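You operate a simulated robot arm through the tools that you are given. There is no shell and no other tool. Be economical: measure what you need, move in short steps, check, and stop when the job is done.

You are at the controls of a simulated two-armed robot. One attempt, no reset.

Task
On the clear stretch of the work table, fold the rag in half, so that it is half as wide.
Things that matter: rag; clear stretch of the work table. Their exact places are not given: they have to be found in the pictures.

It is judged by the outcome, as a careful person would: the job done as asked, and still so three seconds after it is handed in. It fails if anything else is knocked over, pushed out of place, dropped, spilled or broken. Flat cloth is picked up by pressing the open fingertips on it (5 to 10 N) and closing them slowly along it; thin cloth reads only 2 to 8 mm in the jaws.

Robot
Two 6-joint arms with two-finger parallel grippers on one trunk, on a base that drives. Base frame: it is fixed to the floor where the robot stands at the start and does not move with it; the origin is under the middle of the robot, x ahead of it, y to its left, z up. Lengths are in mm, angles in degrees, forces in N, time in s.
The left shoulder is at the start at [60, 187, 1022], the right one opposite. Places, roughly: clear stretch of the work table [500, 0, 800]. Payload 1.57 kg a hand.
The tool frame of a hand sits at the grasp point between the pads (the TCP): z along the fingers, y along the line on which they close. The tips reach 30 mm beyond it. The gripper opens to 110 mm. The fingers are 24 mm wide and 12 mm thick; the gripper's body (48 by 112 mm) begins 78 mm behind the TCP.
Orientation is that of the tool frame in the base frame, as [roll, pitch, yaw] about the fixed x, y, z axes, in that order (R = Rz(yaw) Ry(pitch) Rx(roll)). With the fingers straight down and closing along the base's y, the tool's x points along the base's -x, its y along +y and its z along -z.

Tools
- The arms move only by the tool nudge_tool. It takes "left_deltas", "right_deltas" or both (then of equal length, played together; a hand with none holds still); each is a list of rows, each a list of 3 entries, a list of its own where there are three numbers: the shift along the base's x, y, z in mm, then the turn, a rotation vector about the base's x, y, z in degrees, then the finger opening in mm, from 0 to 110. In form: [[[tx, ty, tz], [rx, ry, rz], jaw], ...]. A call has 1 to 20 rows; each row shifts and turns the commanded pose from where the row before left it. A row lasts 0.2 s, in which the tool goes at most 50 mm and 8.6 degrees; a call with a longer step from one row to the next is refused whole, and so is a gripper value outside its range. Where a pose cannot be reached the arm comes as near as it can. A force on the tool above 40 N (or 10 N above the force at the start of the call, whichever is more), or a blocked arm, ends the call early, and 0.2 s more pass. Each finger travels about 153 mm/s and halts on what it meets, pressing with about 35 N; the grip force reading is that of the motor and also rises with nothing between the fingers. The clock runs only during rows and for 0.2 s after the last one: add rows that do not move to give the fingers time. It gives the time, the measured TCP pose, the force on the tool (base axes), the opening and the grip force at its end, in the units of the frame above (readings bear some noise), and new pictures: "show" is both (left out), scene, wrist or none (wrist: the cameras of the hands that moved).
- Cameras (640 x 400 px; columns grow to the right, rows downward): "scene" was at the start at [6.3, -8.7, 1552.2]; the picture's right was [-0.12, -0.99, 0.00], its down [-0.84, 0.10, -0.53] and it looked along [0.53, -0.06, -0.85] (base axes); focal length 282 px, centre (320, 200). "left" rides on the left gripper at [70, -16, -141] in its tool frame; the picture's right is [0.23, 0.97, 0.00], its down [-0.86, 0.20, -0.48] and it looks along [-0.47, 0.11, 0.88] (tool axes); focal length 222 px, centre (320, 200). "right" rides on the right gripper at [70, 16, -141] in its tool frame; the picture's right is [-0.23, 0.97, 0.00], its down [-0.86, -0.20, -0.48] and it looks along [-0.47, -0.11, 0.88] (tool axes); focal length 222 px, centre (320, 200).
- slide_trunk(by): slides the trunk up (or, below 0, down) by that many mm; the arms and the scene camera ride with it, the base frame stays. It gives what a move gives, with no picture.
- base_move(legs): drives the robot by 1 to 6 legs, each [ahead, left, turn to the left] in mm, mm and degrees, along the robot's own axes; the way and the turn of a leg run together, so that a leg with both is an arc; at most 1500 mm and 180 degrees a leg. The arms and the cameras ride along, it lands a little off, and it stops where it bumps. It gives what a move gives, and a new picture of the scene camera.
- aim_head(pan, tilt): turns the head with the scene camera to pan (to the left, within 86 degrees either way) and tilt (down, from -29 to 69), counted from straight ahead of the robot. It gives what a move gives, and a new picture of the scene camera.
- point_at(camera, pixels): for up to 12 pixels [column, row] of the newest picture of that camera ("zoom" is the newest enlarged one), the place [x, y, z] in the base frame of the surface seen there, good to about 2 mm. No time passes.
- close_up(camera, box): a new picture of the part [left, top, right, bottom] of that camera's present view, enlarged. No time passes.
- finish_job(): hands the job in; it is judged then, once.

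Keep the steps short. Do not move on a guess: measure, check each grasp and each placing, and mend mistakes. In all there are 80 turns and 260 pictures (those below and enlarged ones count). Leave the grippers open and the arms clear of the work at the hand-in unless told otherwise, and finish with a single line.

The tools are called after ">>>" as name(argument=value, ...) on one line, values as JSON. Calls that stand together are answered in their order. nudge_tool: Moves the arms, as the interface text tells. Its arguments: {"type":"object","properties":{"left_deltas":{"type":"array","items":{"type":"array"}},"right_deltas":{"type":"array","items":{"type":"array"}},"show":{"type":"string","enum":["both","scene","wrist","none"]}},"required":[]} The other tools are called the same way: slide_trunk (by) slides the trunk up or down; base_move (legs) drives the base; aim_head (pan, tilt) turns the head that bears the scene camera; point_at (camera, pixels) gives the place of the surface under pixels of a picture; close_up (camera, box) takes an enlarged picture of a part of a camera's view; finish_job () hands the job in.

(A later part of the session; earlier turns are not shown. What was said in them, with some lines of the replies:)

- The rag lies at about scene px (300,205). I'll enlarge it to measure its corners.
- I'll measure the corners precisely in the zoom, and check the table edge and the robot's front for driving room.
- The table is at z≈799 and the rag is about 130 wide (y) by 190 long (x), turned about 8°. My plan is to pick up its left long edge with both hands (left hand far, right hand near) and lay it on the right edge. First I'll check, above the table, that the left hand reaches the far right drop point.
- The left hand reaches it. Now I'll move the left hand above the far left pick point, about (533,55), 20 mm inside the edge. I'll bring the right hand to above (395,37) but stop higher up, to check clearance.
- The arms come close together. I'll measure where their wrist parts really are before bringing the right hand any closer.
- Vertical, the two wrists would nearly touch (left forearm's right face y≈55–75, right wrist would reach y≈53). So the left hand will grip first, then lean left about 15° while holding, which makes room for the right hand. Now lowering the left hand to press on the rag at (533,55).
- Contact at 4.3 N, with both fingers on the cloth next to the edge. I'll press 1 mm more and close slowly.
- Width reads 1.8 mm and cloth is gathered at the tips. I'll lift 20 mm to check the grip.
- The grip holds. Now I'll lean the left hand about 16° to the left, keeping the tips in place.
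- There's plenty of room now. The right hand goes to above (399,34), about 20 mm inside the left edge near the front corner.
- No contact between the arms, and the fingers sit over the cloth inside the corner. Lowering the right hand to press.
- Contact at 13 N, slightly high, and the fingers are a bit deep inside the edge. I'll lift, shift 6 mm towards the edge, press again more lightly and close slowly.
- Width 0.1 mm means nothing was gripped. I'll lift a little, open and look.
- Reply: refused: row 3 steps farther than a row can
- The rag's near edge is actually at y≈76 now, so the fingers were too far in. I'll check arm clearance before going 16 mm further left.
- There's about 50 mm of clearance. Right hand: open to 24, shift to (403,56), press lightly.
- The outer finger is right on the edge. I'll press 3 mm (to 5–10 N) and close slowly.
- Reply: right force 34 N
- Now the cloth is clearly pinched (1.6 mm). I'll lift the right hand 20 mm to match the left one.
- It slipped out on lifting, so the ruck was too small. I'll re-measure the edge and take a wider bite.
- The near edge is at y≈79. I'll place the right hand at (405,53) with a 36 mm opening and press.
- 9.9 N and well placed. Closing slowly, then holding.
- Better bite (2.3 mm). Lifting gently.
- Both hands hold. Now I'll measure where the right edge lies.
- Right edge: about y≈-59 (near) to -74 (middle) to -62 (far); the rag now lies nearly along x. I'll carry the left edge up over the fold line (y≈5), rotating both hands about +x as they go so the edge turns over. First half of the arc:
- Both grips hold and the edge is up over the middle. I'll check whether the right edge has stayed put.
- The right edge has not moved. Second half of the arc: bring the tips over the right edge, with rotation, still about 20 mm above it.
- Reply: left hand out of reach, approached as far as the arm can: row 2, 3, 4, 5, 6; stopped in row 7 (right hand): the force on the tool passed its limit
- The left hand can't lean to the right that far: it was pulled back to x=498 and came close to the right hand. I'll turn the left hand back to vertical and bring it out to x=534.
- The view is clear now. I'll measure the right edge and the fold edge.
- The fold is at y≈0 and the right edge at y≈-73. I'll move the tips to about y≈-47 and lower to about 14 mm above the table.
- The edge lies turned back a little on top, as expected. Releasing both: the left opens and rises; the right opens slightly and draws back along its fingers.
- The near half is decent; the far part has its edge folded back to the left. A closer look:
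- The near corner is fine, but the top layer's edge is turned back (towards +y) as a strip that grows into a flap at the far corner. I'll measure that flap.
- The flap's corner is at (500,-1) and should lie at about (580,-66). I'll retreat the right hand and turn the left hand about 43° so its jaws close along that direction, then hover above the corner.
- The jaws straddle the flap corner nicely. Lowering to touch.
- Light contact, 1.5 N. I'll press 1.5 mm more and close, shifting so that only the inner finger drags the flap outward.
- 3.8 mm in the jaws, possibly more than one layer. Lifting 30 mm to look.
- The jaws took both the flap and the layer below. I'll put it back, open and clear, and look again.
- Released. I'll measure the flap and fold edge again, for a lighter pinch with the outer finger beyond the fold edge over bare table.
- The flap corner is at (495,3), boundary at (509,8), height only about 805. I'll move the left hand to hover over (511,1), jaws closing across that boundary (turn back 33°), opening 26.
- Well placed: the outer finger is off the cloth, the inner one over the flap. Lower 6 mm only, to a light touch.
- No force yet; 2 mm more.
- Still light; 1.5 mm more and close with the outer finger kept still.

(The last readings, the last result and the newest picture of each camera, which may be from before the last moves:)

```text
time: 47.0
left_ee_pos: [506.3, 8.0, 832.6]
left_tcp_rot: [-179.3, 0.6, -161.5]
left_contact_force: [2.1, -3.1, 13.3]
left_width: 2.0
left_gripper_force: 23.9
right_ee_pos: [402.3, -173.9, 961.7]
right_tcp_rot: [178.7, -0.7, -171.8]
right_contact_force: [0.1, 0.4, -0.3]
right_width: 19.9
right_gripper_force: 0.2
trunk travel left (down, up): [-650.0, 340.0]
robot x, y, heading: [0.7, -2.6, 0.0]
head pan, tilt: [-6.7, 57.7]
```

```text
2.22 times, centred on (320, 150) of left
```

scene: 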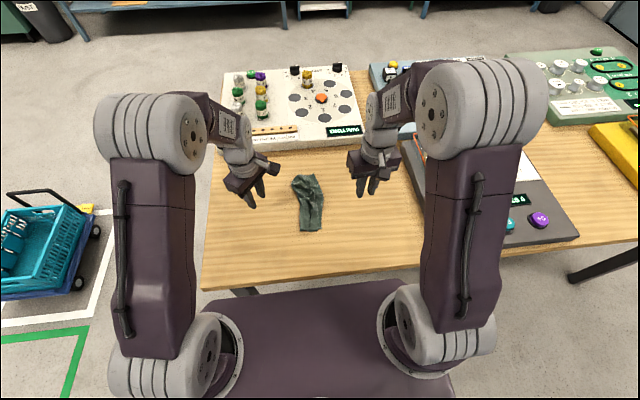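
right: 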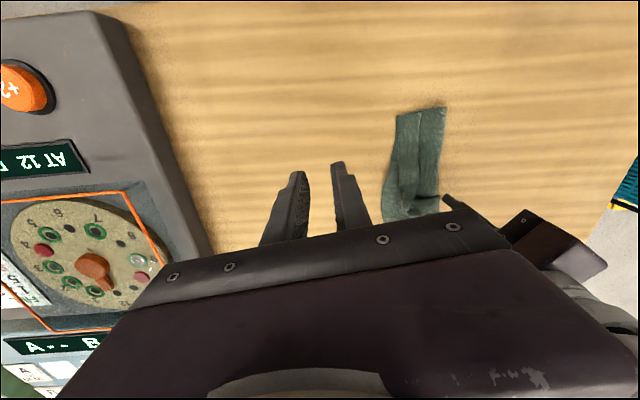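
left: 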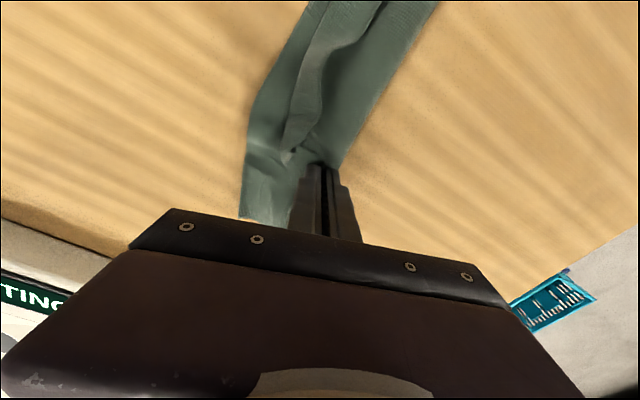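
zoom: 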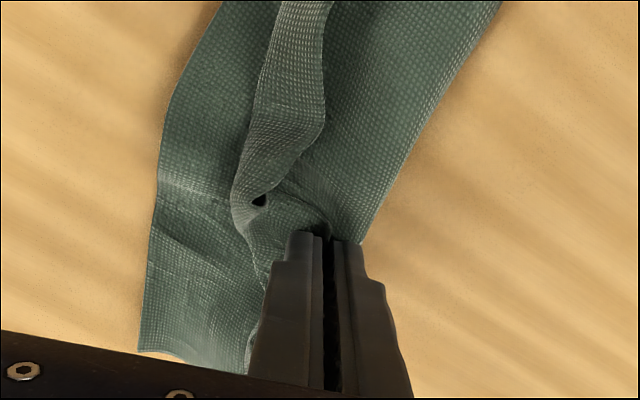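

2.0 mm. Lift 30 mm and look.

>>> nudge_tool(left_deltas=[[[0, 0, 5], [0, 0, 0], 0], [[1, -2, 8], [0, 0, 0], 0], [[2, -4, 8], [0, 0, 0], 0], [[2, -4, 9], [0, 0, 0], 0], [[0, 0, 0], [0, 0, 0], 0]])

>>> close_up(camera="left", box=[200, 60, 440, 240])

>>> close_up(camera="scene", box=[270, 150, 350, 240])

```text
time: 48.2
left_ee_pos: [512.4, -0.5, 862.1]
left_tcp_rot: [-179.4, 0.5, -161.5]
left_contact_force: [-0.1, -0.9, 0.4]
left_width: 2.3
left_gripper_force: 23.9
right_ee_pos: [404.7, -172.7, 961.8]
right_tcp_rot: [178.8, -0.7, -171.8]
right_contact_force: [0.7, 0.0, -0.5]
right_width: 20.0
right_gripper_force: 0.0
trunk travel left (down, up): [-650.0, 340.0]
robot x, y, heading: [0.9, 0.0, -0.1]
head pan, tilt: [-6.7, 57.7]
```

scene: 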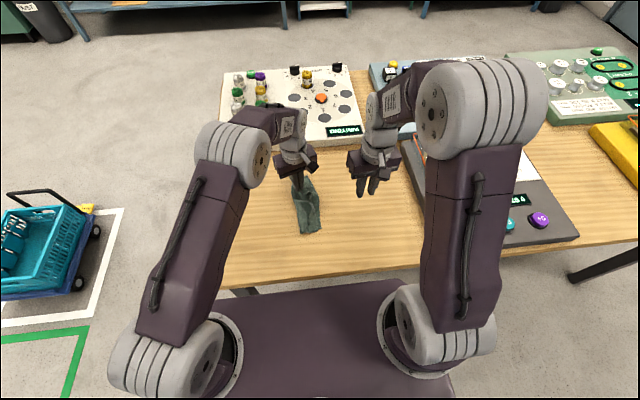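
left: 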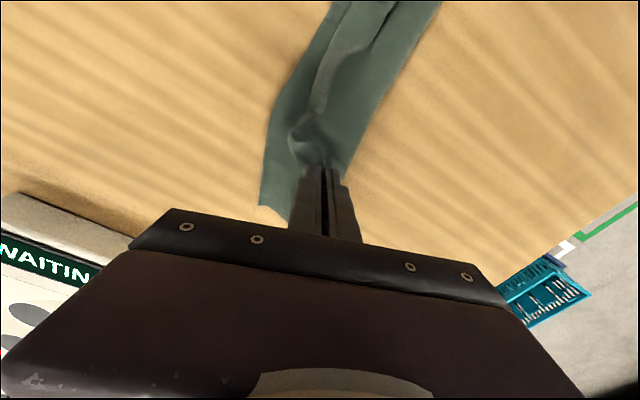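

```text
2.22 times, centred on (320, 150) of left
```

zoom: 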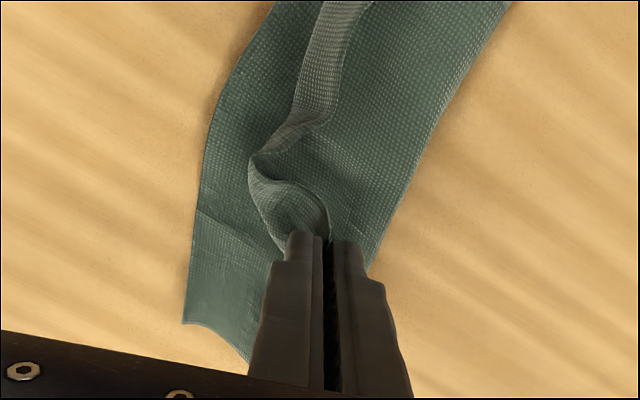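

```text
4.44 times, centred on (310, 195) of scene
```

zoom: 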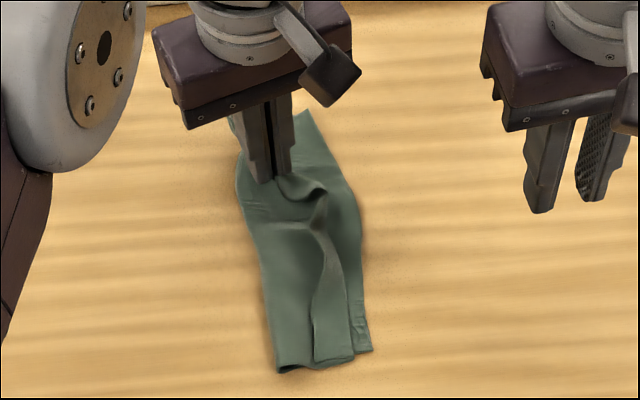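

Now only the flap's corner is held, with the layer below lying flat. Carry it over towards the far right corner.

>>> nudge_tool(left_deltas=[[[6, -7, 6], [0, 0, 0], 0], [[8, -8, 5], [0, 0, 0], 0], [[8, -8, 2], [0, 0, 0], 0], [[8, -8, 0], [0, 0, 0], 0], [[8, -8, 0], [0, 0, 0], 0], [[8, -8, -3], [0, 0, 0], 0], [[8, -8, -5], [0, 0, 0], 0], [[4, -6, -5], [0, 0, 0], 0], [[0, 0, 0], [0, 0, 0], 0]])

>>> close_up(camera="left", box=[200, 60, 440, 240])

>>> close_up(camera="scene", box=[270, 150, 350, 240])

```text
time: 50.2
left_ee_pos: [551.3, -49.2, 867.1]
left_tcp_rot: [-179.3, 0.5, -161.6]
left_contact_force: [0.7, 0.7, 0.0]
left_width: 2.6
left_gripper_force: 23.4
left hand out of reach, approached as far as the arm can: row 6, 7, 8
right_ee_pos: [404.0, -174.3, 961.5]
right_tcp_rot: [178.6, -0.8, -171.8]
right_contact_force: [0.3, -0.5, -0.2]
right_width: 20.0
right_gripper_force: 0.0
trunk travel left (down, up): [-650.0, 340.0]
robot x, y, heading: [0.8, -1.7, 0.2]
head pan, tilt: [-6.7, 57.7]
```

scene: 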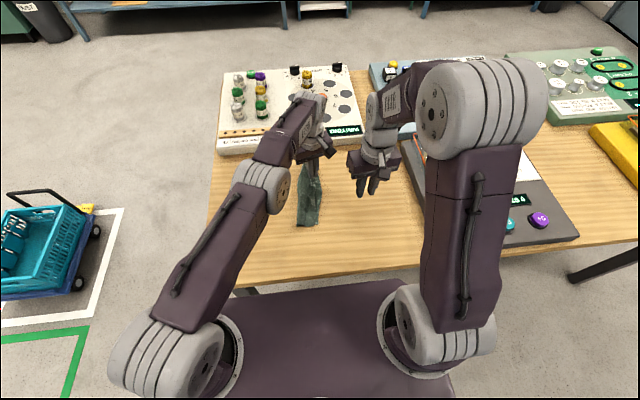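
left: 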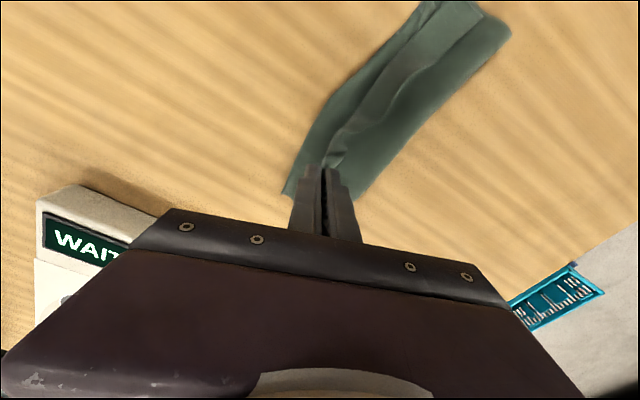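

```text
2.22 times, centred on (320, 150) of left
```

zoom: 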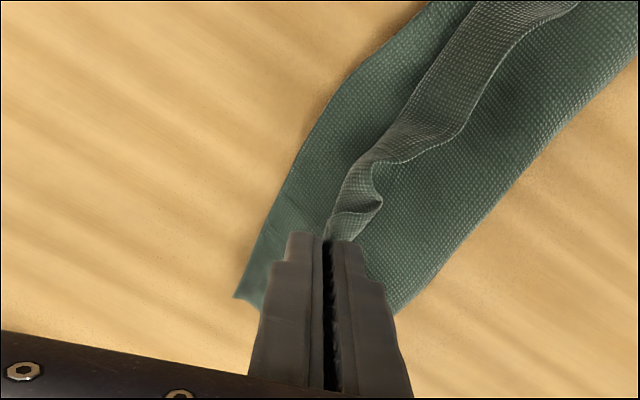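

```text
4.44 times, centred on (310, 195) of scene
```

zoom: 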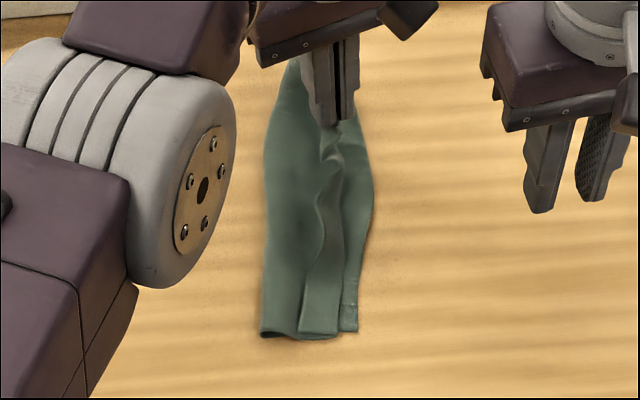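

The flap is turned over. Measure the far right corner of the bottom layer before lowering.

>>> point_at(camera="left", pixels=[[309, 192], [286, 192], [320, 115], [355, 195], [385, 35], [511, 30], [480, 3]])

>>> point_at(camera="zoom", pixels=[[262, 335], [298, 333], [337, 335], [357, 330], [372, 190], [358, 125], [267, 150], [290, 65], [325, 230]])

```text
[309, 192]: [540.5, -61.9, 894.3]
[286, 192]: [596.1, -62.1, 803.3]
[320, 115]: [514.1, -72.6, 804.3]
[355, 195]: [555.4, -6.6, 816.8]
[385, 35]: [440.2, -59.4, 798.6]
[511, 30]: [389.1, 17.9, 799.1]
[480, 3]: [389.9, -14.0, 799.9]
```

```text
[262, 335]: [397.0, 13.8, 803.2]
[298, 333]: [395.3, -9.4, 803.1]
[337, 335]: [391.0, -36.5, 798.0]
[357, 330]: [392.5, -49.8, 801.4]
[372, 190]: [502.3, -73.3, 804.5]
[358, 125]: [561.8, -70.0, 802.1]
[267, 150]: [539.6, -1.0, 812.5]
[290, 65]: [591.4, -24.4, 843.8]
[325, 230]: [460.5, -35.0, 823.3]
```

The bottom far corner is at (596,-62); the hand is about 30 mm short and at its reach limit. There are about 95 mm between my chest and the table edge, so I'll drive 30 mm ahead, carrying the corner along.

>>> base_move(legs=[[30, 0, 0]])

>>> close_up(camera="scene", box=[270, 150, 350, 250])

>>> close_up(camera="left", box=[200, 0, 520, 240])

```text
time: 51.0
left_ee_pos: [578.1, -48.4, 869.4]
left_tcp_rot: [-179.3, 0.6, -161.5]
left_contact_force: [-1.4, -0.1, 0.5]
left_width: 2.4
left_gripper_force: 23.7
right_ee_pos: [431.2, -173.3, 963.0]
right_tcp_rot: [178.7, -0.6, -171.8]
right_contact_force: [0.2, -0.7, 0.0]
right_width: 19.9
right_gripper_force: 0.0
trunk travel left (down, up): [-650.0, 340.0]
robot x, y, heading: [27.0, -0.3, 0.0]
head pan, tilt: [-6.7, 57.7]
```

scene: 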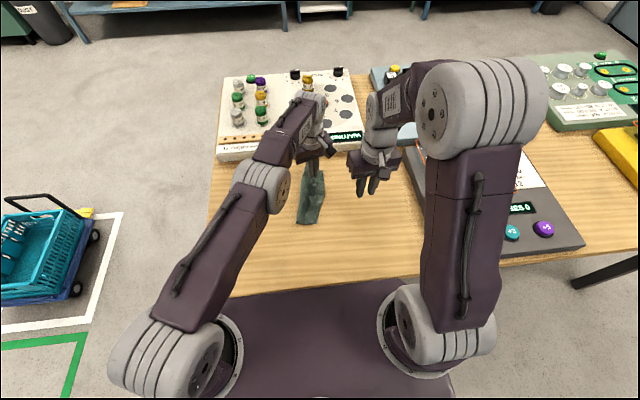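

```text
4.00 times, centred on (310, 200) of scene
```

zoom: 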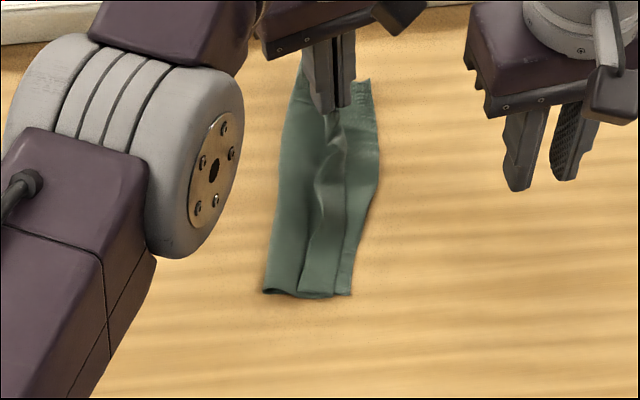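

```text
1.67 times, centred on (360, 120) of left
```

zoom: 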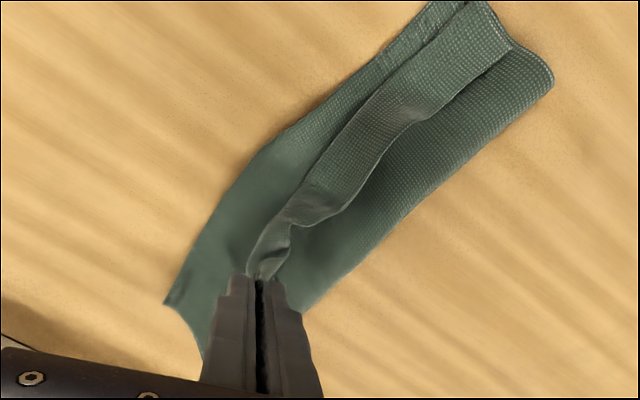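

>>> point_at(camera="zoom", pixels=[[168, 302], [230, 200], [300, 240], [550, 75], [510, 45], [490, 5], [340, 240]])

>>> point_at(camera="scene", pixels=[[361, 171], [357, 223], [336, 223], [345, 222], [362, 200]])

```text
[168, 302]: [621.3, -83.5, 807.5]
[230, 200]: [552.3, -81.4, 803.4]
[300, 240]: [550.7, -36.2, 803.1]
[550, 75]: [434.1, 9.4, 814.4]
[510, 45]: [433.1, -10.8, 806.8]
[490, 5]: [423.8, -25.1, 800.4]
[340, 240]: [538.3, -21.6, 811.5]
```

```text
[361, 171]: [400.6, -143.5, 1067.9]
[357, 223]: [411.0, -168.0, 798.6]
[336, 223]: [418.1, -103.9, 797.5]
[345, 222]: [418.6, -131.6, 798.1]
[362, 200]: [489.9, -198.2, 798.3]
```

The rag followed by about 25 mm, so the strip is taut. I'll simply lay the corner down here (y to about -60), release, and look.

>>> nudge_tool(left_deltas=[[[0, -4, -5], [0, 0, 0], 0], [[0, -4, -8], [0, 0, 0], 0], [[0, -3, -8], [0, 0, 0], 0], [[0, 0, -5], [0, 0, 0], 0], [[0, 0, 0], [0, 0, 0], 6], [[0, 0, 0], [0, 0, 0], 14], [[0, 0, 3], [0, 0, 0], 24], [[0, 0, 15], [0, 0, 0], 30], [[0, 0, 30], [0, 0, 0], 30], [[-10, 40, 20], [0, 0, 0], 30], [[-20, 40, 0], [0, 0, 0], 30], [[-20, 30, 0], [0, 0, 0], 30]])

>>> close_up(camera="scene", box=[280, 150, 344, 235])

>>> close_up(camera="left", box=[100, 0, 400, 200])

```text
time: 53.6
left_ee_pos: [523.5, 54.5, 912.1]
left_tcp_rot: [-179.3, 0.6, -161.6]
left_contact_force: [-0.2, 0.1, 0.5]
left_width: 30.0
left_gripper_force: 0.0
left hand out of reach, approached as far as the arm can: row 2, 4
right_ee_pos: [431.4, -173.5, 963.4]
right_tcp_rot: [178.6, -0.6, -171.8]
right_contact_force: [-0.7, 0.2, 0.6]
right_width: 19.7
right_gripper_force: 0.1
trunk travel left (down, up): [-650.0, 340.0]
robot x, y, heading: [30.2, 1.6, 0.0]
head pan, tilt: [-6.7, 57.7]
```

scene: 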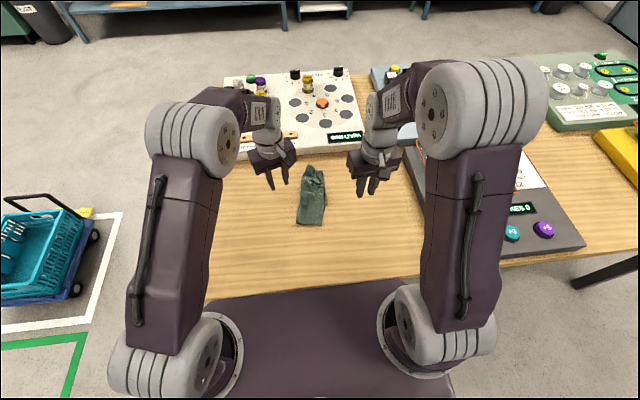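
left: 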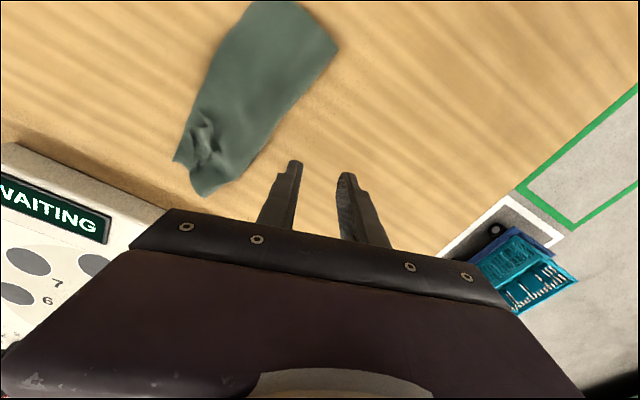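

```text
4.71 times, centred on (312, 192) of scene
```

zoom: 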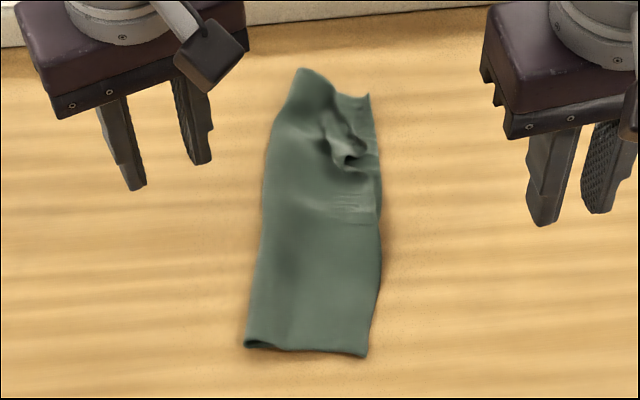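

```text
2.00 times, centred on (250, 100) of left
```

zoom: 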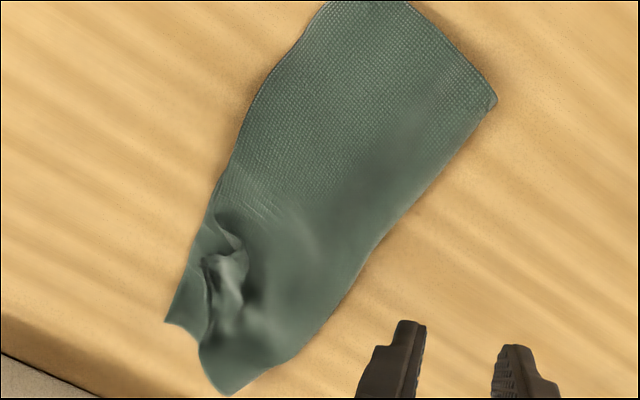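

Excellent: the strip unrolled by itself and the rag is folded neatly; only the top layer's far right corner is crumpled. Measuring the outline.

>>> point_at(camera="zoom", pixels=[[168, 320], [205, 335], [228, 392], [290, 350], [205, 265], [240, 255], [225, 215], [235, 300], [215, 190], [490, 105], [205, 300], [245, 230]])

>>> close_up(camera="left", box=[160, 90, 260, 200])

>>> close_up(camera="scene", box=[295, 158, 335, 200])

```text
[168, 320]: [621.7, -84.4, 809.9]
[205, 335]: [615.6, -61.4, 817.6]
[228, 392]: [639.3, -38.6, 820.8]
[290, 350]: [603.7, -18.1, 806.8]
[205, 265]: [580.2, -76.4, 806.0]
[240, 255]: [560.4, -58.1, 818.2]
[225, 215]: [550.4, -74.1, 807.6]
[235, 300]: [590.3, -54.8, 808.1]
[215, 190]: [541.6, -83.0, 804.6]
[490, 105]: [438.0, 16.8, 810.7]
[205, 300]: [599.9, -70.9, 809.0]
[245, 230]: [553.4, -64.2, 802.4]
```

```text
3.64 times, centred on (210, 145) of left
```

zoom: 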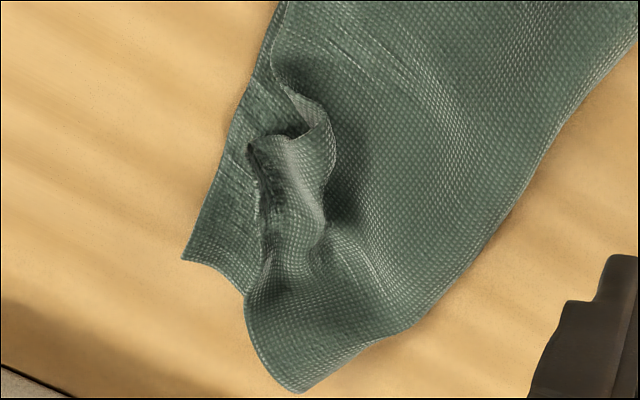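

```text
9.52 times, centred on (315, 179) of scene
```

zoom: 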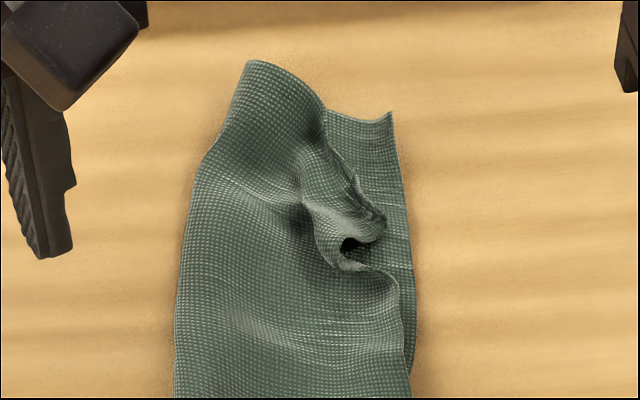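

The top corner is curled at about (580,-76) and should be near (618,-80). I'll clear the left hand away and bring the right hand, which reaches there more easily, above the ridge, to spread it by pressing lightly with the tips together and opening them.

>>> nudge_tool(left_deltas=[[[-10, 30, 5], [0, 0, 0], 30], [[-20, 30, 5], [0, 0, 0], 30], [[-20, 30, 5], [0, 0, 0], 30], [[-20, 20, 5], [0, 0, 0], 30], [[-20, 0, 0], [0, 0, 0], 30], [[0, 0, 0], [0, 0, 0], 30], [[0, 0, 0], [0, 0, 0], 30], [[0, 0, 0], [0, 0, 0], 30]], right_deltas=[[[20, 10, 0], [0, 0, 0], 20], [[22, 16, -10], [0, 0, 0], 6], [[22, 16, -15], [0, 0, 0], 6], [[22, 16, -15], [0, 0, 0], 6], [[22, 16, -15], [0, 0, 0], 6], [[22, 16, -15], [0, 0, 0], 6], [[20, 19, -20], [0, 0, 0], 6], [[0, 0, 0], [0, 0, 0], 6]])

>>> close_up(camera="right", box=[200, 60, 440, 240])

```text
time: 55.4
left_ee_pos: [432.2, 164.2, 930.8]
left_tcp_rot: [-179.3, 0.6, -161.5]
left_contact_force: [0.6, -0.4, 0.3]
left_width: 30.2
left_gripper_force: 0.0
right_ee_pos: [582.9, -64.3, 872.9]
right_tcp_rot: [178.7, -0.7, -171.8]
right_contact_force: [0.1, -0.5, -0.1]
right_width: 6.4
right_gripper_force: 0.1
trunk travel left (down, up): [-650.0, 340.0]
robot x, y, heading: [25.2, 4.5, -0.1]
head pan, tilt: [-6.7, 57.7]
```

scene: 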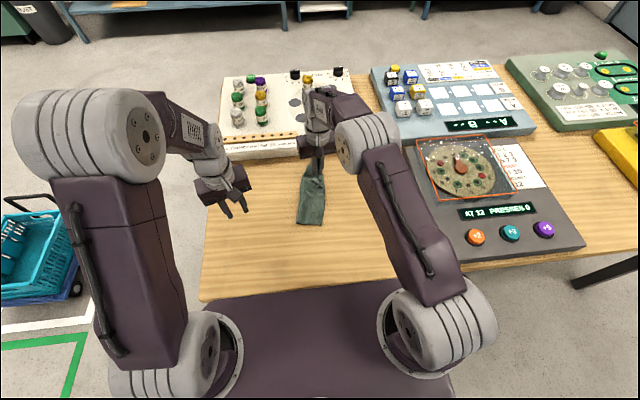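
right: 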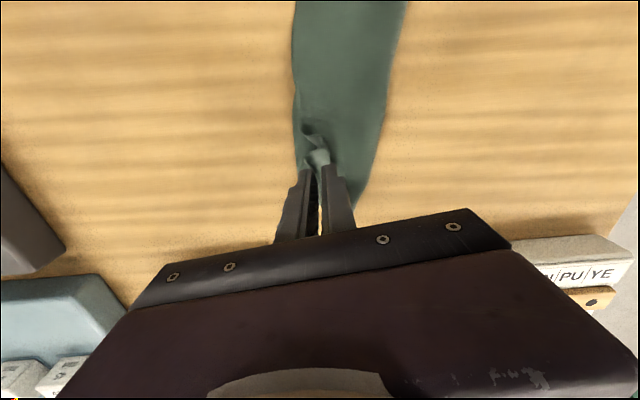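
left: 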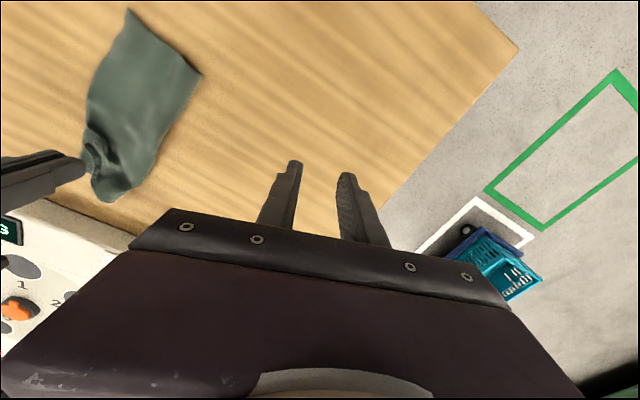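

```text
2.22 times, centred on (320, 150) of right
```

zoom: 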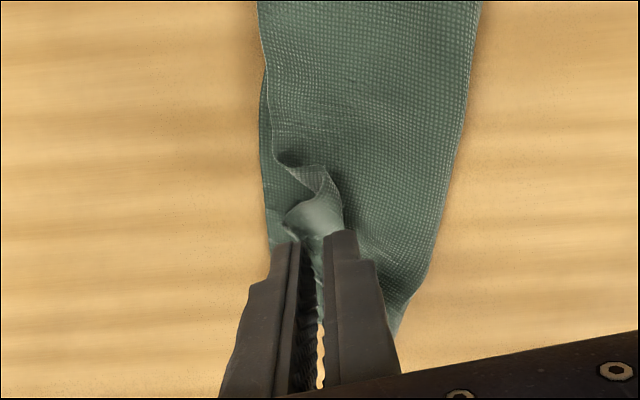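

>>> point_at(camera="zoom", pixels=[[288, 216], [310, 212], [325, 185], [320, 168], [285, 162], [335, 220], [272, 200], [350, 200]])

```text
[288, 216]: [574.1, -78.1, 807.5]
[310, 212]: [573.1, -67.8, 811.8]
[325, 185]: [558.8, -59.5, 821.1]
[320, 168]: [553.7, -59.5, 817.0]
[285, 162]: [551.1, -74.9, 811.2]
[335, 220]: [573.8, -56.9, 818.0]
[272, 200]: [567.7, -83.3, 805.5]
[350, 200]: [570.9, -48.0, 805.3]
```

The crest is 20 mm high at y≈-58, and the loose corner lies at (574,-78). I'll close the tips, press on the loose corner at about (579,-72), and drag it out towards the far right corner.

>>> nudge_tool(right_deltas=[[[-2, -8, -12], [0, 0, 0], 0], [[-2, 0, -15], [0, 0, 0], 0], [[0, 0, -8], [0, 0, 0], 0], [[0, 0, -3], [0, 0, 0], 0], [[0, 0, 0], [0, 0, 0], 0]], show="wrist")

```text
time: 56.6
left_ee_pos: [432.5, 164.3, 929.4]
left_tcp_rot: [-179.4, 0.6, -161.5]
left_contact_force: [0.0, 0.4, 0.9]
left_width: 29.8
left_gripper_force: 0.1
right_ee_pos: [578.3, -72.2, 834.0]
right_tcp_rot: [178.6, -0.7, -171.8]
right_contact_force: [0.3, 0.2, 0.4]
right_width: 0.0
right_gripper_force: 21.2
trunk travel left (down, up): [-650.0, 340.0]
robot x, y, heading: [30.7, 2.4, -0.1]
head pan, tilt: [-6.7, 57.7]
```

right: 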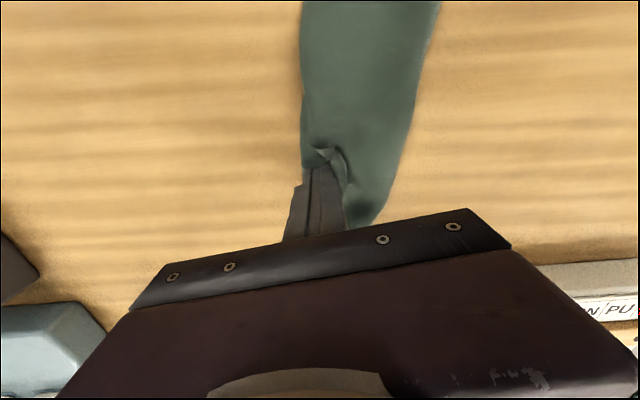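

Barely touching. Press 2 mm more and drag +x 34, -y 6 slowly.

>>> nudge_tool(right_deltas=[[[0, 0, -2], [0, 0, 0], 0], [[0, 0, 0], [0, 0, 0], 0], [[4, -1, 0], [0, 0, 0], 0], [[5, -1, 0], [0, 0, 0], 0], [[5, -1, 0], [0, 0, 0], 0], [[5, -1, 0], [0, 0, 0], 0], [[5, -1, 0], [0, 0, 0], 0], [[5, -1, 0], [0, 0, 0], 0], [[5, 0, 0], [0, 0, 0], 0], [[0, 0, 10], [0, 0, 0], 0], [[0, 0, 30], [0, 0, 0], 0]], show="wrist")

>>> close_up(camera="right", box=[200, 40, 440, 240])

```text
time: 59.0
left_ee_pos: [432.2, 163.6, 932.3]
left_tcp_rot: [-179.3, 0.5, -161.5]
left_contact_force: [-0.2, -0.1, -0.7]
left_width: 30.0
left_gripper_force: 0.0
right_ee_pos: [612.0, -79.4, 872.7]
right_tcp_rot: [178.7, -0.7, -171.8]
right_contact_force: [-0.8, -0.2, 0.0]
right_width: 0.1
right_gripper_force: 21.0
trunk travel left (down, up): [-650.0, 340.0]
robot x, y, heading: [31.5, -4.1, -0.2]
head pan, tilt: [-6.7, 57.7]
```

right: 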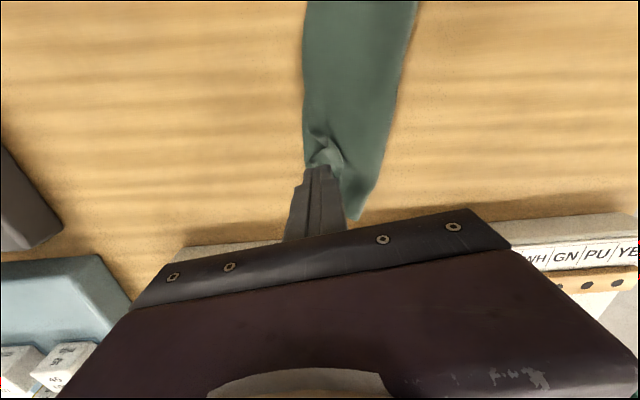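

```text
2.00 times, centred on (320, 140) of right
```

zoom: 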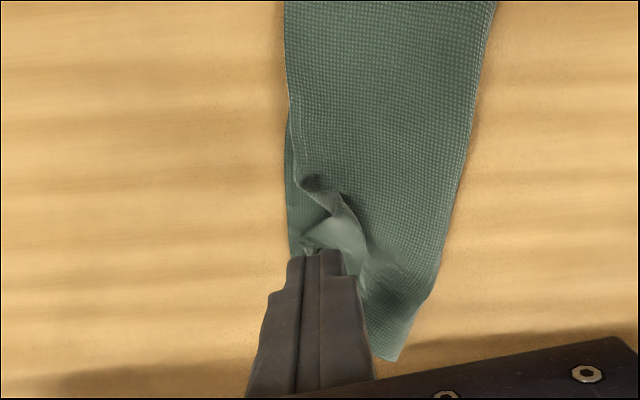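

I'll move the right hand aside for a clear view.

>>> nudge_tool(right_deltas=[[[-10, -30, 20], [0, 0, 0], 10], [[-20, -30, 10], [0, 0, 0], 10], [[-20, -30, 0], [0, 0, 0], 10]], show="scene")

>>> close_up(camera="scene", box=[290, 155, 340, 200])

>>> point_at(camera="scene", pixels=[[297, 224], [320, 225], [324, 200], [302, 200]])

```text
time: 59.8
left_ee_pos: [431.8, 164.3, 931.4]
left_tcp_rot: [-179.5, 0.5, -161.6]
left_contact_force: [0.2, 0.1, 0.1]
left_width: 30.0
left_gripper_force: 0.0
right_ee_pos: [563.6, -169.4, 902.4]
right_tcp_rot: [178.7, -0.7, -171.9]
right_contact_force: [-0.6, 0.2, 0.7]
right_width: 9.7
right_gripper_force: 0.0
trunk travel left (down, up): [-650.0, 340.0]
robot x, y, heading: [29.9, -1.3, -0.0]
head pan, tilt: [-6.7, 57.7]
```

scene: 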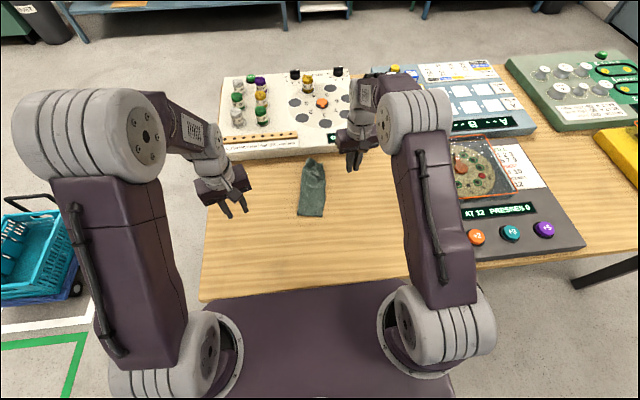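

```text
8.89 times, centred on (315, 178) of scene
```

zoom: 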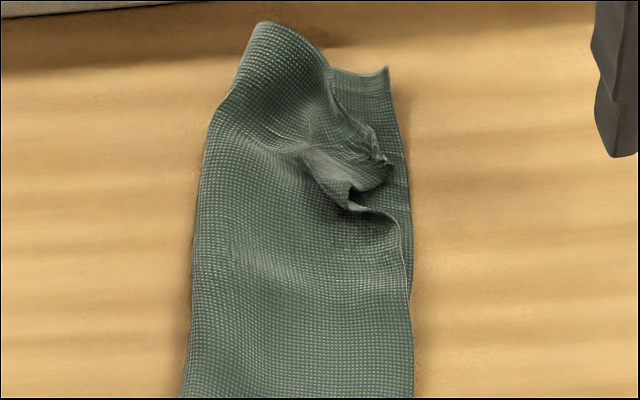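

```text
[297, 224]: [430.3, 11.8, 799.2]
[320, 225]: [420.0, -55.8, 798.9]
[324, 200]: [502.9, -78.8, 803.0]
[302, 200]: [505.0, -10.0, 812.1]
```

>>> point_at(camera="zoom", pixels=[[387, 70], [388, 160], [370, 175], [345, 175], [330, 170], [315, 160], [350, 205], [395, 215], [375, 130], [335, 90], [265, 25], [400, 170]])

```text
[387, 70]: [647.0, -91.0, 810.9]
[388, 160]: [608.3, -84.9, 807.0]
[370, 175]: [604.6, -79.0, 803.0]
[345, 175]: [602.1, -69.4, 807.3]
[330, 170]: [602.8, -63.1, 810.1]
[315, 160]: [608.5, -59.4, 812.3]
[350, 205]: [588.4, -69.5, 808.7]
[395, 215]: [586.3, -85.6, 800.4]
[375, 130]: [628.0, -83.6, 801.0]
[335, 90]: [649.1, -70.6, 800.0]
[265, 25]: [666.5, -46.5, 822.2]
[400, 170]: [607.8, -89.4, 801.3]
```

The top corner is at (608,-85), and the bottom corner at (647,-91) — dragging moved both layers. I'll pinch just the loose corner instead, as worked before: outer finger off the cloth, light touch, with the right hand. Hover first.

>>> nudge_tool(right_deltas=[[[10, 22, 0], [0, 0, 0], 26], [[11, 23, 0], [0, 0, 0], 26], [[11, 23, -15], [0, 0, 0], 26], [[10, 22, -20], [0, 0, 0], 26], [[0, 0, -20], [0, 0, 0], 26], [[0, 0, 0], [0, 0, 0], 26]], show="wrist")

>>> close_up(camera="right", box=[220, 80, 420, 240])

```text
time: 61.2
left_ee_pos: [432.6, 163.4, 930.6]
left_tcp_rot: [-179.3, 0.5, -161.5]
left_contact_force: [-0.1, 0.2, -0.4]
left_width: 30.1
left_gripper_force: 0.1
right_ee_pos: [605.1, -78.7, 846.1]
right_tcp_rot: [178.7, -0.7, -171.7]
right_contact_force: [-0.5, 0.8, -0.3]
right_width: 25.9
right_gripper_force: 0.0
trunk travel left (down, up): [-650.0, 340.0]
robot x, y, heading: [31.8, 2.1, 0.2]
head pan, tilt: [-6.7, 57.7]
```

right: 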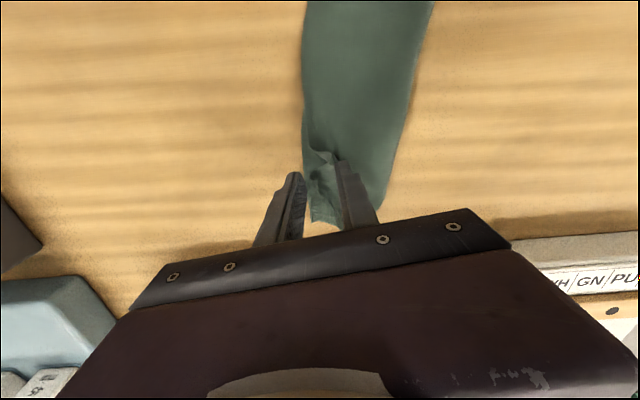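

```text
2.50 times, centred on (320, 160) of right
```

zoom: 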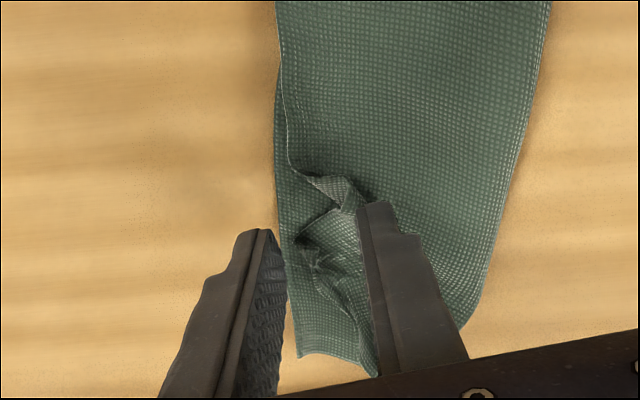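

The crumpled corner sits between the jaws, and the outer finger is off the cloth. Lower 9 mm (tips about 6 mm above the table) and close with the outer finger still.

>>> nudge_tool(right_deltas=[[[0, 0, -5], [0, 0, 0], 26], [[0, 0, -5], [0, 0, 0], 26], [[0, 0, 0], [0, 0, 0], 26], [[0, -1.3, 0], [0, 0, 0], 23], [[0, -1.3, 0], [0, 0, 0], 20], [[0, -1.3, 0], [0, 0, 0], 17], [[0, -1.3, 0], [0, 0, 0], 14], [[0, -1, 0], [0, 0, 0], 11], [[0, -1, 0], [0, 0, 0], 8], [[0, -1, 0], [0, 0, 0], 5], [[0, 0, 0], [0, 0, 0], 2], [[0, 0, 0], [0, 0, 0], 0], [[0, 0, 0], [0, 0, 0], 0]], show="wrist")

>>> close_up(camera="right", box=[220, 80, 420, 240])

```text
time: 64.0
left_ee_pos: [432.4, 164.6, 930.5]
left_tcp_rot: [-179.3, 0.5, -161.4]
left_contact_force: [-0.2, -0.2, -0.3]
left_width: 30.0
left_gripper_force: 0.1
right_ee_pos: [605.5, -86.4, 836.6]
right_tcp_rot: [178.7, -0.7, -171.8]
right_contact_force: [0.0, 0.8, -0.3]
right_width: 1.7
right_gripper_force: 24.0
trunk travel left (down, up): [-650.0, 340.0]
robot x, y, heading: [30.7, 1.1, -0.0]
head pan, tilt: [-6.7, 57.7]
```

right: 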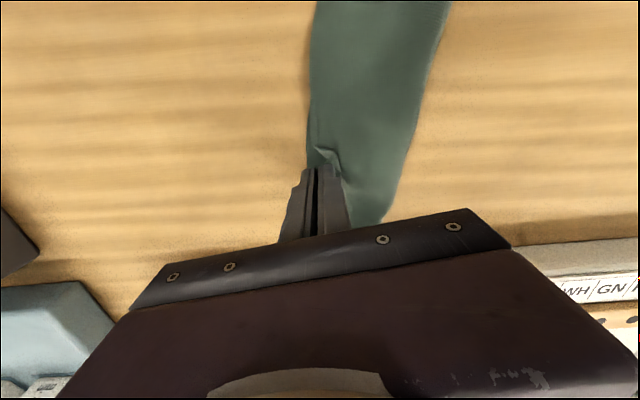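

```text
2.50 times, centred on (320, 160) of right
```

zoom: 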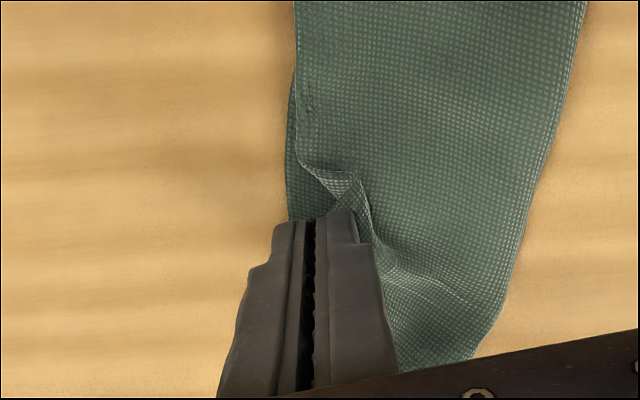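

1.7 mm held with no downward force. Lift 12 mm and pull gently towards the far corner.

>>> nudge_tool(right_deltas=[[[0, 0, 6], [0, 0, 0], 0], [[2, 0, 6], [0, 0, 0], 0], [[5, 0, 2], [0, 0, 0], 0], [[5, 0, 0], [0, 0, 0], 0], [[5, 0, 0], [0, 0, 0], 0], [[0, 0, 0], [0, 0, 0], 0]])

>>> close_up(camera="right", box=[220, 80, 420, 240])

>>> close_up(camera="scene", box=[290, 145, 350, 225])

```text
time: 65.4
left_ee_pos: [431.0, 164.2, 930.7]
left_tcp_rot: [-179.3, 0.5, -161.4]
left_contact_force: [-0.3, 0.5, 0.0]
left_width: 30.1
left_gripper_force: 0.0
right_ee_pos: [617.3, -88.0, 851.4]
right_tcp_rot: [178.7, -0.7, -171.8]
right_contact_force: [-0.6, -0.2, -0.3]
right_width: 1.9
right_gripper_force: 23.4
right hand out of reach, approached as far as the arm can: row 5
trunk travel left (down, up): [-650.0, 340.0]
robot x, y, heading: [28.5, -0.7, 0.0]
head pan, tilt: [-6.7, 57.7]
```

scene: 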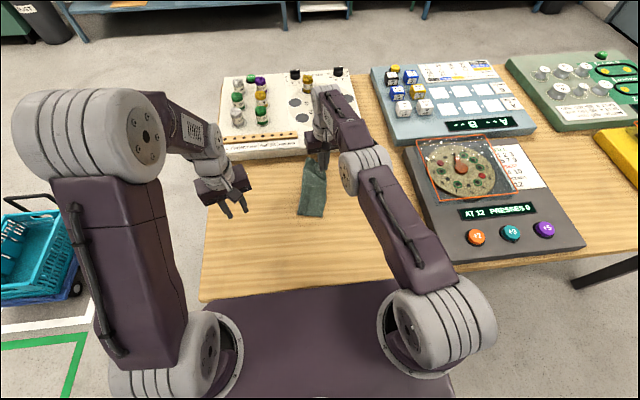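
right: 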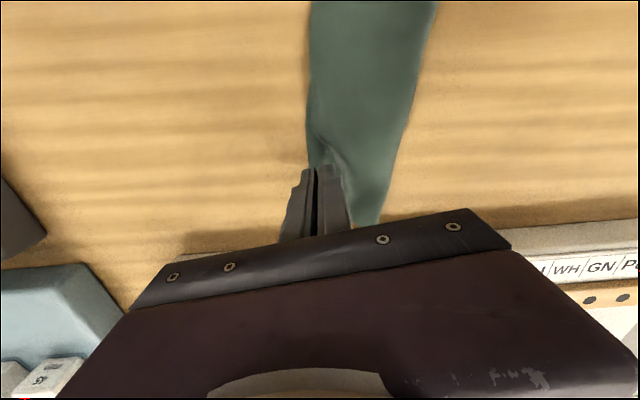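

```text
2.50 times, centred on (320, 160) of right
```

zoom: 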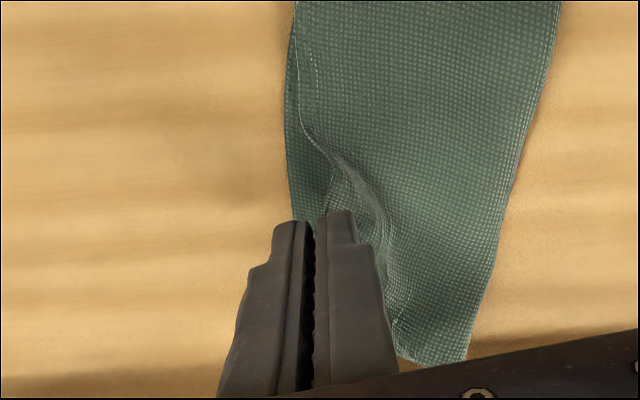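

```text
5.00 times, centred on (320, 185) of scene
```

zoom: 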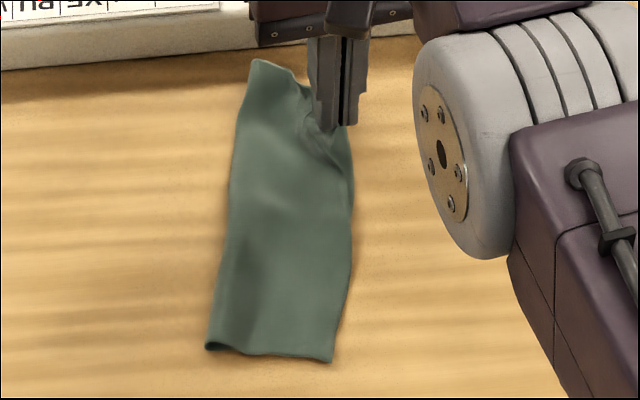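

Only the top layer is moving, and the corner is straightening out. About 20 mm more is needed, but the arm is at its limit, so I'll drive 20 mm ahead.

>>> base_move(legs=[[20, 0, 0]])

>>> close_up(camera="scene", box=[290, 145, 350, 225])

>>> close_up(camera="right", box=[220, 60, 420, 240])

```text
time: 66.2
left_ee_pos: [449.1, 164.6, 931.1]
left_tcp_rot: [-179.2, 0.6, -161.5]
left_contact_force: [-0.5, 0.4, 0.2]
left_width: 29.8
left_gripper_force: 0.1
right_ee_pos: [635.6, -87.8, 852.1]
right_tcp_rot: [178.7, -0.6, -171.7]
right_contact_force: [-0.8, -0.7, 0.0]
right_width: 1.7
right_gripper_force: 23.5
trunk travel left (down, up): [-650.0, 340.0]
robot x, y, heading: [48.1, -1.3, 0.1]
head pan, tilt: [-6.7, 57.7]
```

scene: 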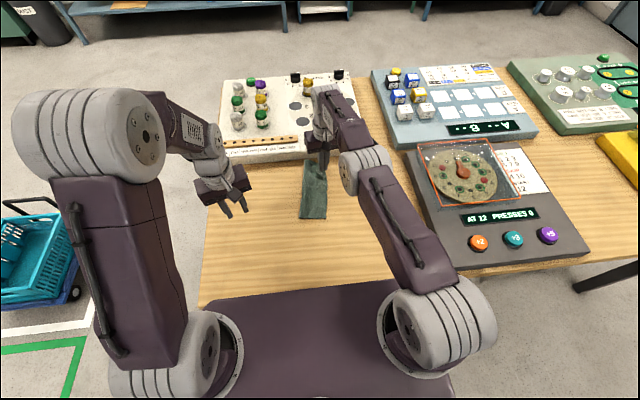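

```text
5.00 times, centred on (320, 185) of scene
```

zoom: 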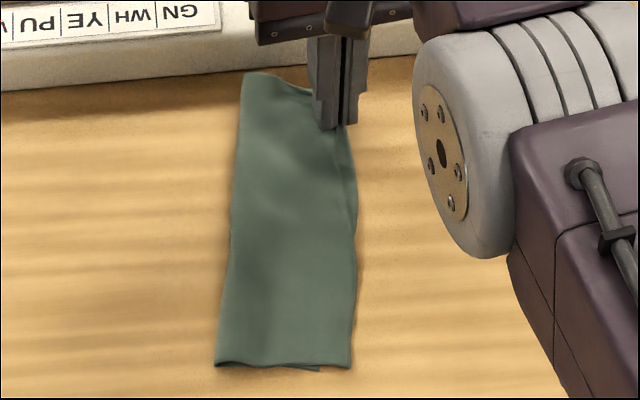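

```text
2.22 times, centred on (320, 150) of right
```

zoom: 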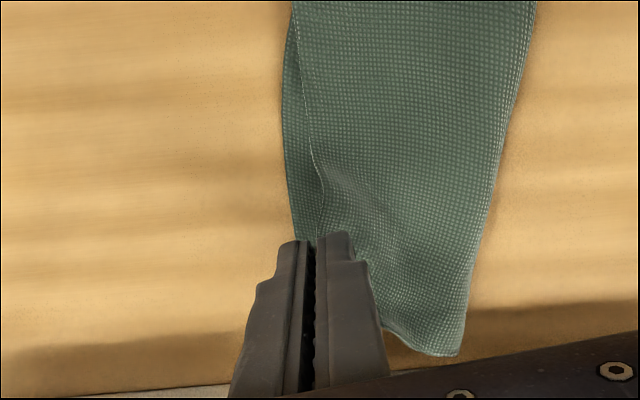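

Nearly straight now. Lower 11 mm, with y -3, and release.

>>> nudge_tool(right_deltas=[[[0, -1, -4], [0, 0, 0], 0], [[0, -2, -4], [0, 0, 0], 0], [[0, 0, -3], [0, 0, 0], 0], [[0, 0, 0], [0, 0, 0], 5], [[0, 0, 0], [0, 0, 0], 10], [[0, 0, 5], [0, 0, 0], 14], [[0, 0, 15], [0, 0, 0], 16], [[0, 0, 30], [0, 0, 0], 16], [[-15, -30, 15], [0, 0, 0], 16], [[-25, -30, 0], [0, 0, 0], 16], [[-25, -30, 0], [0, 0, 0], 16]], show="scene")

>>> close_up(camera="scene", box=[290, 145, 345, 225])

```text
time: 68.6
left_ee_pos: [452.3, 164.1, 930.4]
left_tcp_rot: [-179.4, 0.4, -161.5]
left_contact_force: [-1.0, -0.7, 0.2]
left_width: 29.8
left_gripper_force: 0.1
right_ee_pos: [570.4, -181.2, 905.0]
right_tcp_rot: [178.6, -0.6, -171.7]
right_contact_force: [-0.1, 0.2, 0.5]
right_width: 16.0
right_gripper_force: 0.1
trunk travel left (down, up): [-650.0, 340.0]
robot x, y, heading: [49.4, 0.3, 0.0]
head pan, tilt: [-6.7, 57.7]
```

scene: 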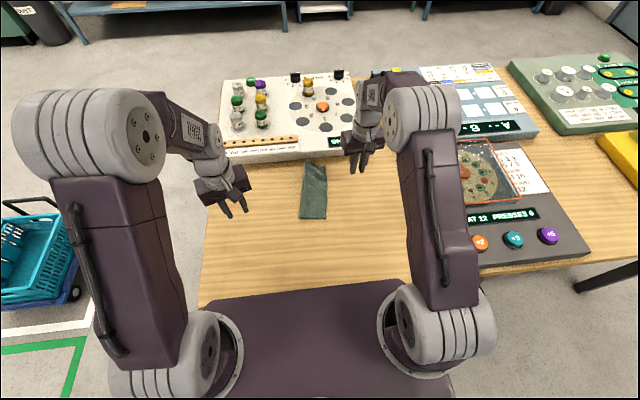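

```text
5.00 times, centred on (318, 185) of scene
```

zoom: 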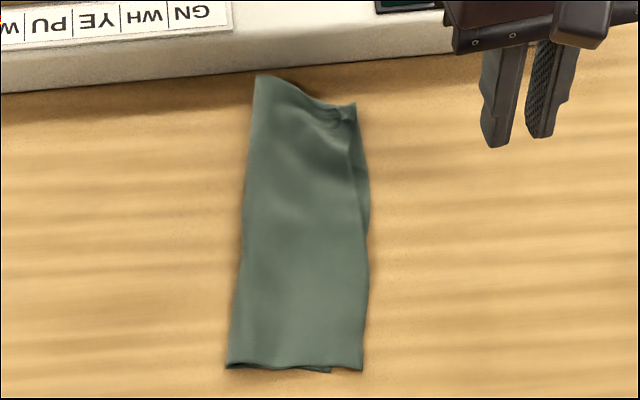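

A neat half fold. Checking dimensions and distance to the board.

>>> close_up(camera="scene", box=[295, 158, 335, 225])

>>> point_at(camera="zoom", pixels=[[258, 80], [352, 106], [366, 200], [360, 365], [330, 371], [228, 365], [246, 200], [345, 118], [358, 290], [240, 290]])

```text
5.97 times, centred on (315, 192) of scene
```

zoom: 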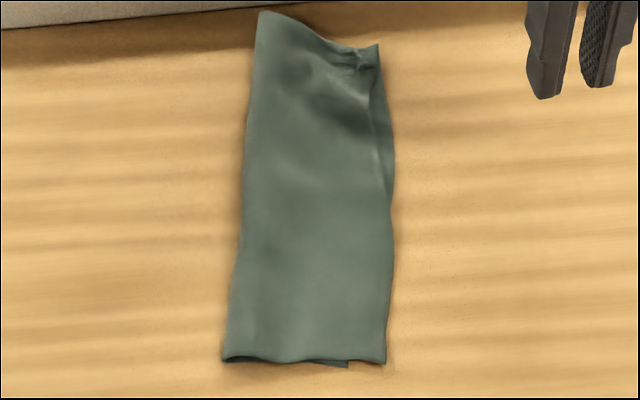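

```text
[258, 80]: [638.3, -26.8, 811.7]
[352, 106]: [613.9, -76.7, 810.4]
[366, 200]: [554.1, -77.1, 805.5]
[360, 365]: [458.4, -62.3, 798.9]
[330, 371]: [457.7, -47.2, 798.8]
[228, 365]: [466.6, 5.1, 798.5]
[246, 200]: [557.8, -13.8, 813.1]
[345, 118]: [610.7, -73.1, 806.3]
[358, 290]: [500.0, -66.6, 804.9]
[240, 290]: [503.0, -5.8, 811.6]
```

>>> point_at(camera="zoom", pixels=[[262, 16], [376, 48], [389, 195], [383, 360], [346, 365], [226, 358], [244, 195], [378, 140], [390, 140], [262, 5]])

```text
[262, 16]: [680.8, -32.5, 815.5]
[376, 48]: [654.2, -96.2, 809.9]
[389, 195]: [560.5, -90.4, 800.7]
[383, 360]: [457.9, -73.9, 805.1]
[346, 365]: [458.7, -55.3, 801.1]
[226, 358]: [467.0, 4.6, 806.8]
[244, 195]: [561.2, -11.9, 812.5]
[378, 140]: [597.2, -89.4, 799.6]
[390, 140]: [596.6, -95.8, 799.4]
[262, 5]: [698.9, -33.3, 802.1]
```

Folded size is about 220 × 70–79 mm against about 150 mm wide before, with edges within 18 mm. It's clear of the board (rag ends at x≈681, with bare table at 699). I'll retreat both arms and open the grippers.

>>> nudge_tool(left_deltas=[[[0, 5, 10], [0, 0, 0], 60], [[0, 5, 10], [0, 0, 0], 100], [[0, 0, 10], [0, 0, 0], 100], [[0, 0, 0], [0, 0, 0], 100], [[0, 0, 0], [0, 0, 0], 100]], right_deltas=[[[-30, 0, 20], [0, 0, 0], 30], [[-40, -5, 20], [0, 0, 0], 60], [[-40, -5, 15], [0, 0, 0], 100], [[-40, -5, 10], [0, 0, 0], 100], [[0, 0, 0], [0, 0, 0], 100]], show="scene")

>>> close_up(camera="scene", box=[290, 145, 345, 225])

```text
time: 69.8
left_ee_pos: [452.3, 173.9, 959.5]
left_tcp_rot: [-179.2, 0.4, -161.4]
left_contact_force: [0.2, -0.3, -0.8]
left_width: 100.0
left_gripper_force: 0.1
right_ee_pos: [423.3, -195.8, 968.0]
right_tcp_rot: [178.6, -0.8, -171.7]
right_contact_force: [-0.1, 0.0, -0.1]
right_width: 99.9
right_gripper_force: 0.1
trunk travel left (down, up): [-650.0, 340.0]
robot x, y, heading: [50.1, 0.1, -0.0]
head pan, tilt: [-6.7, 57.7]
```

scene: 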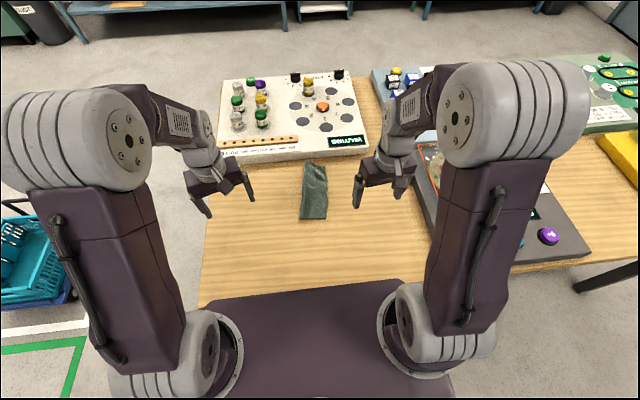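

```text
5.00 times, centred on (318, 185) of scene
```

zoom: 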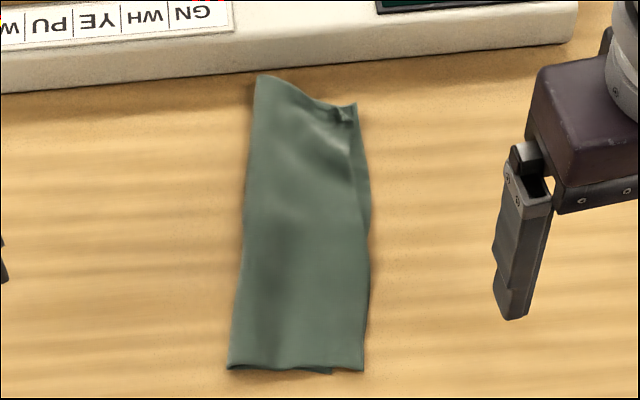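

The rag lies folded and still, nothing else has moved, and both grippers are open and clear. Handing in.

>>> finish_job()

```text
The job is handed in.
```

The rag is folded in half on the clear stretch of the table, now about 70–79 mm wide instead of about 150; the layers are up to 18 mm out of line at the near right corner, the fold slid several centimetres toward the board without touching it, and nothing else was disturbed.
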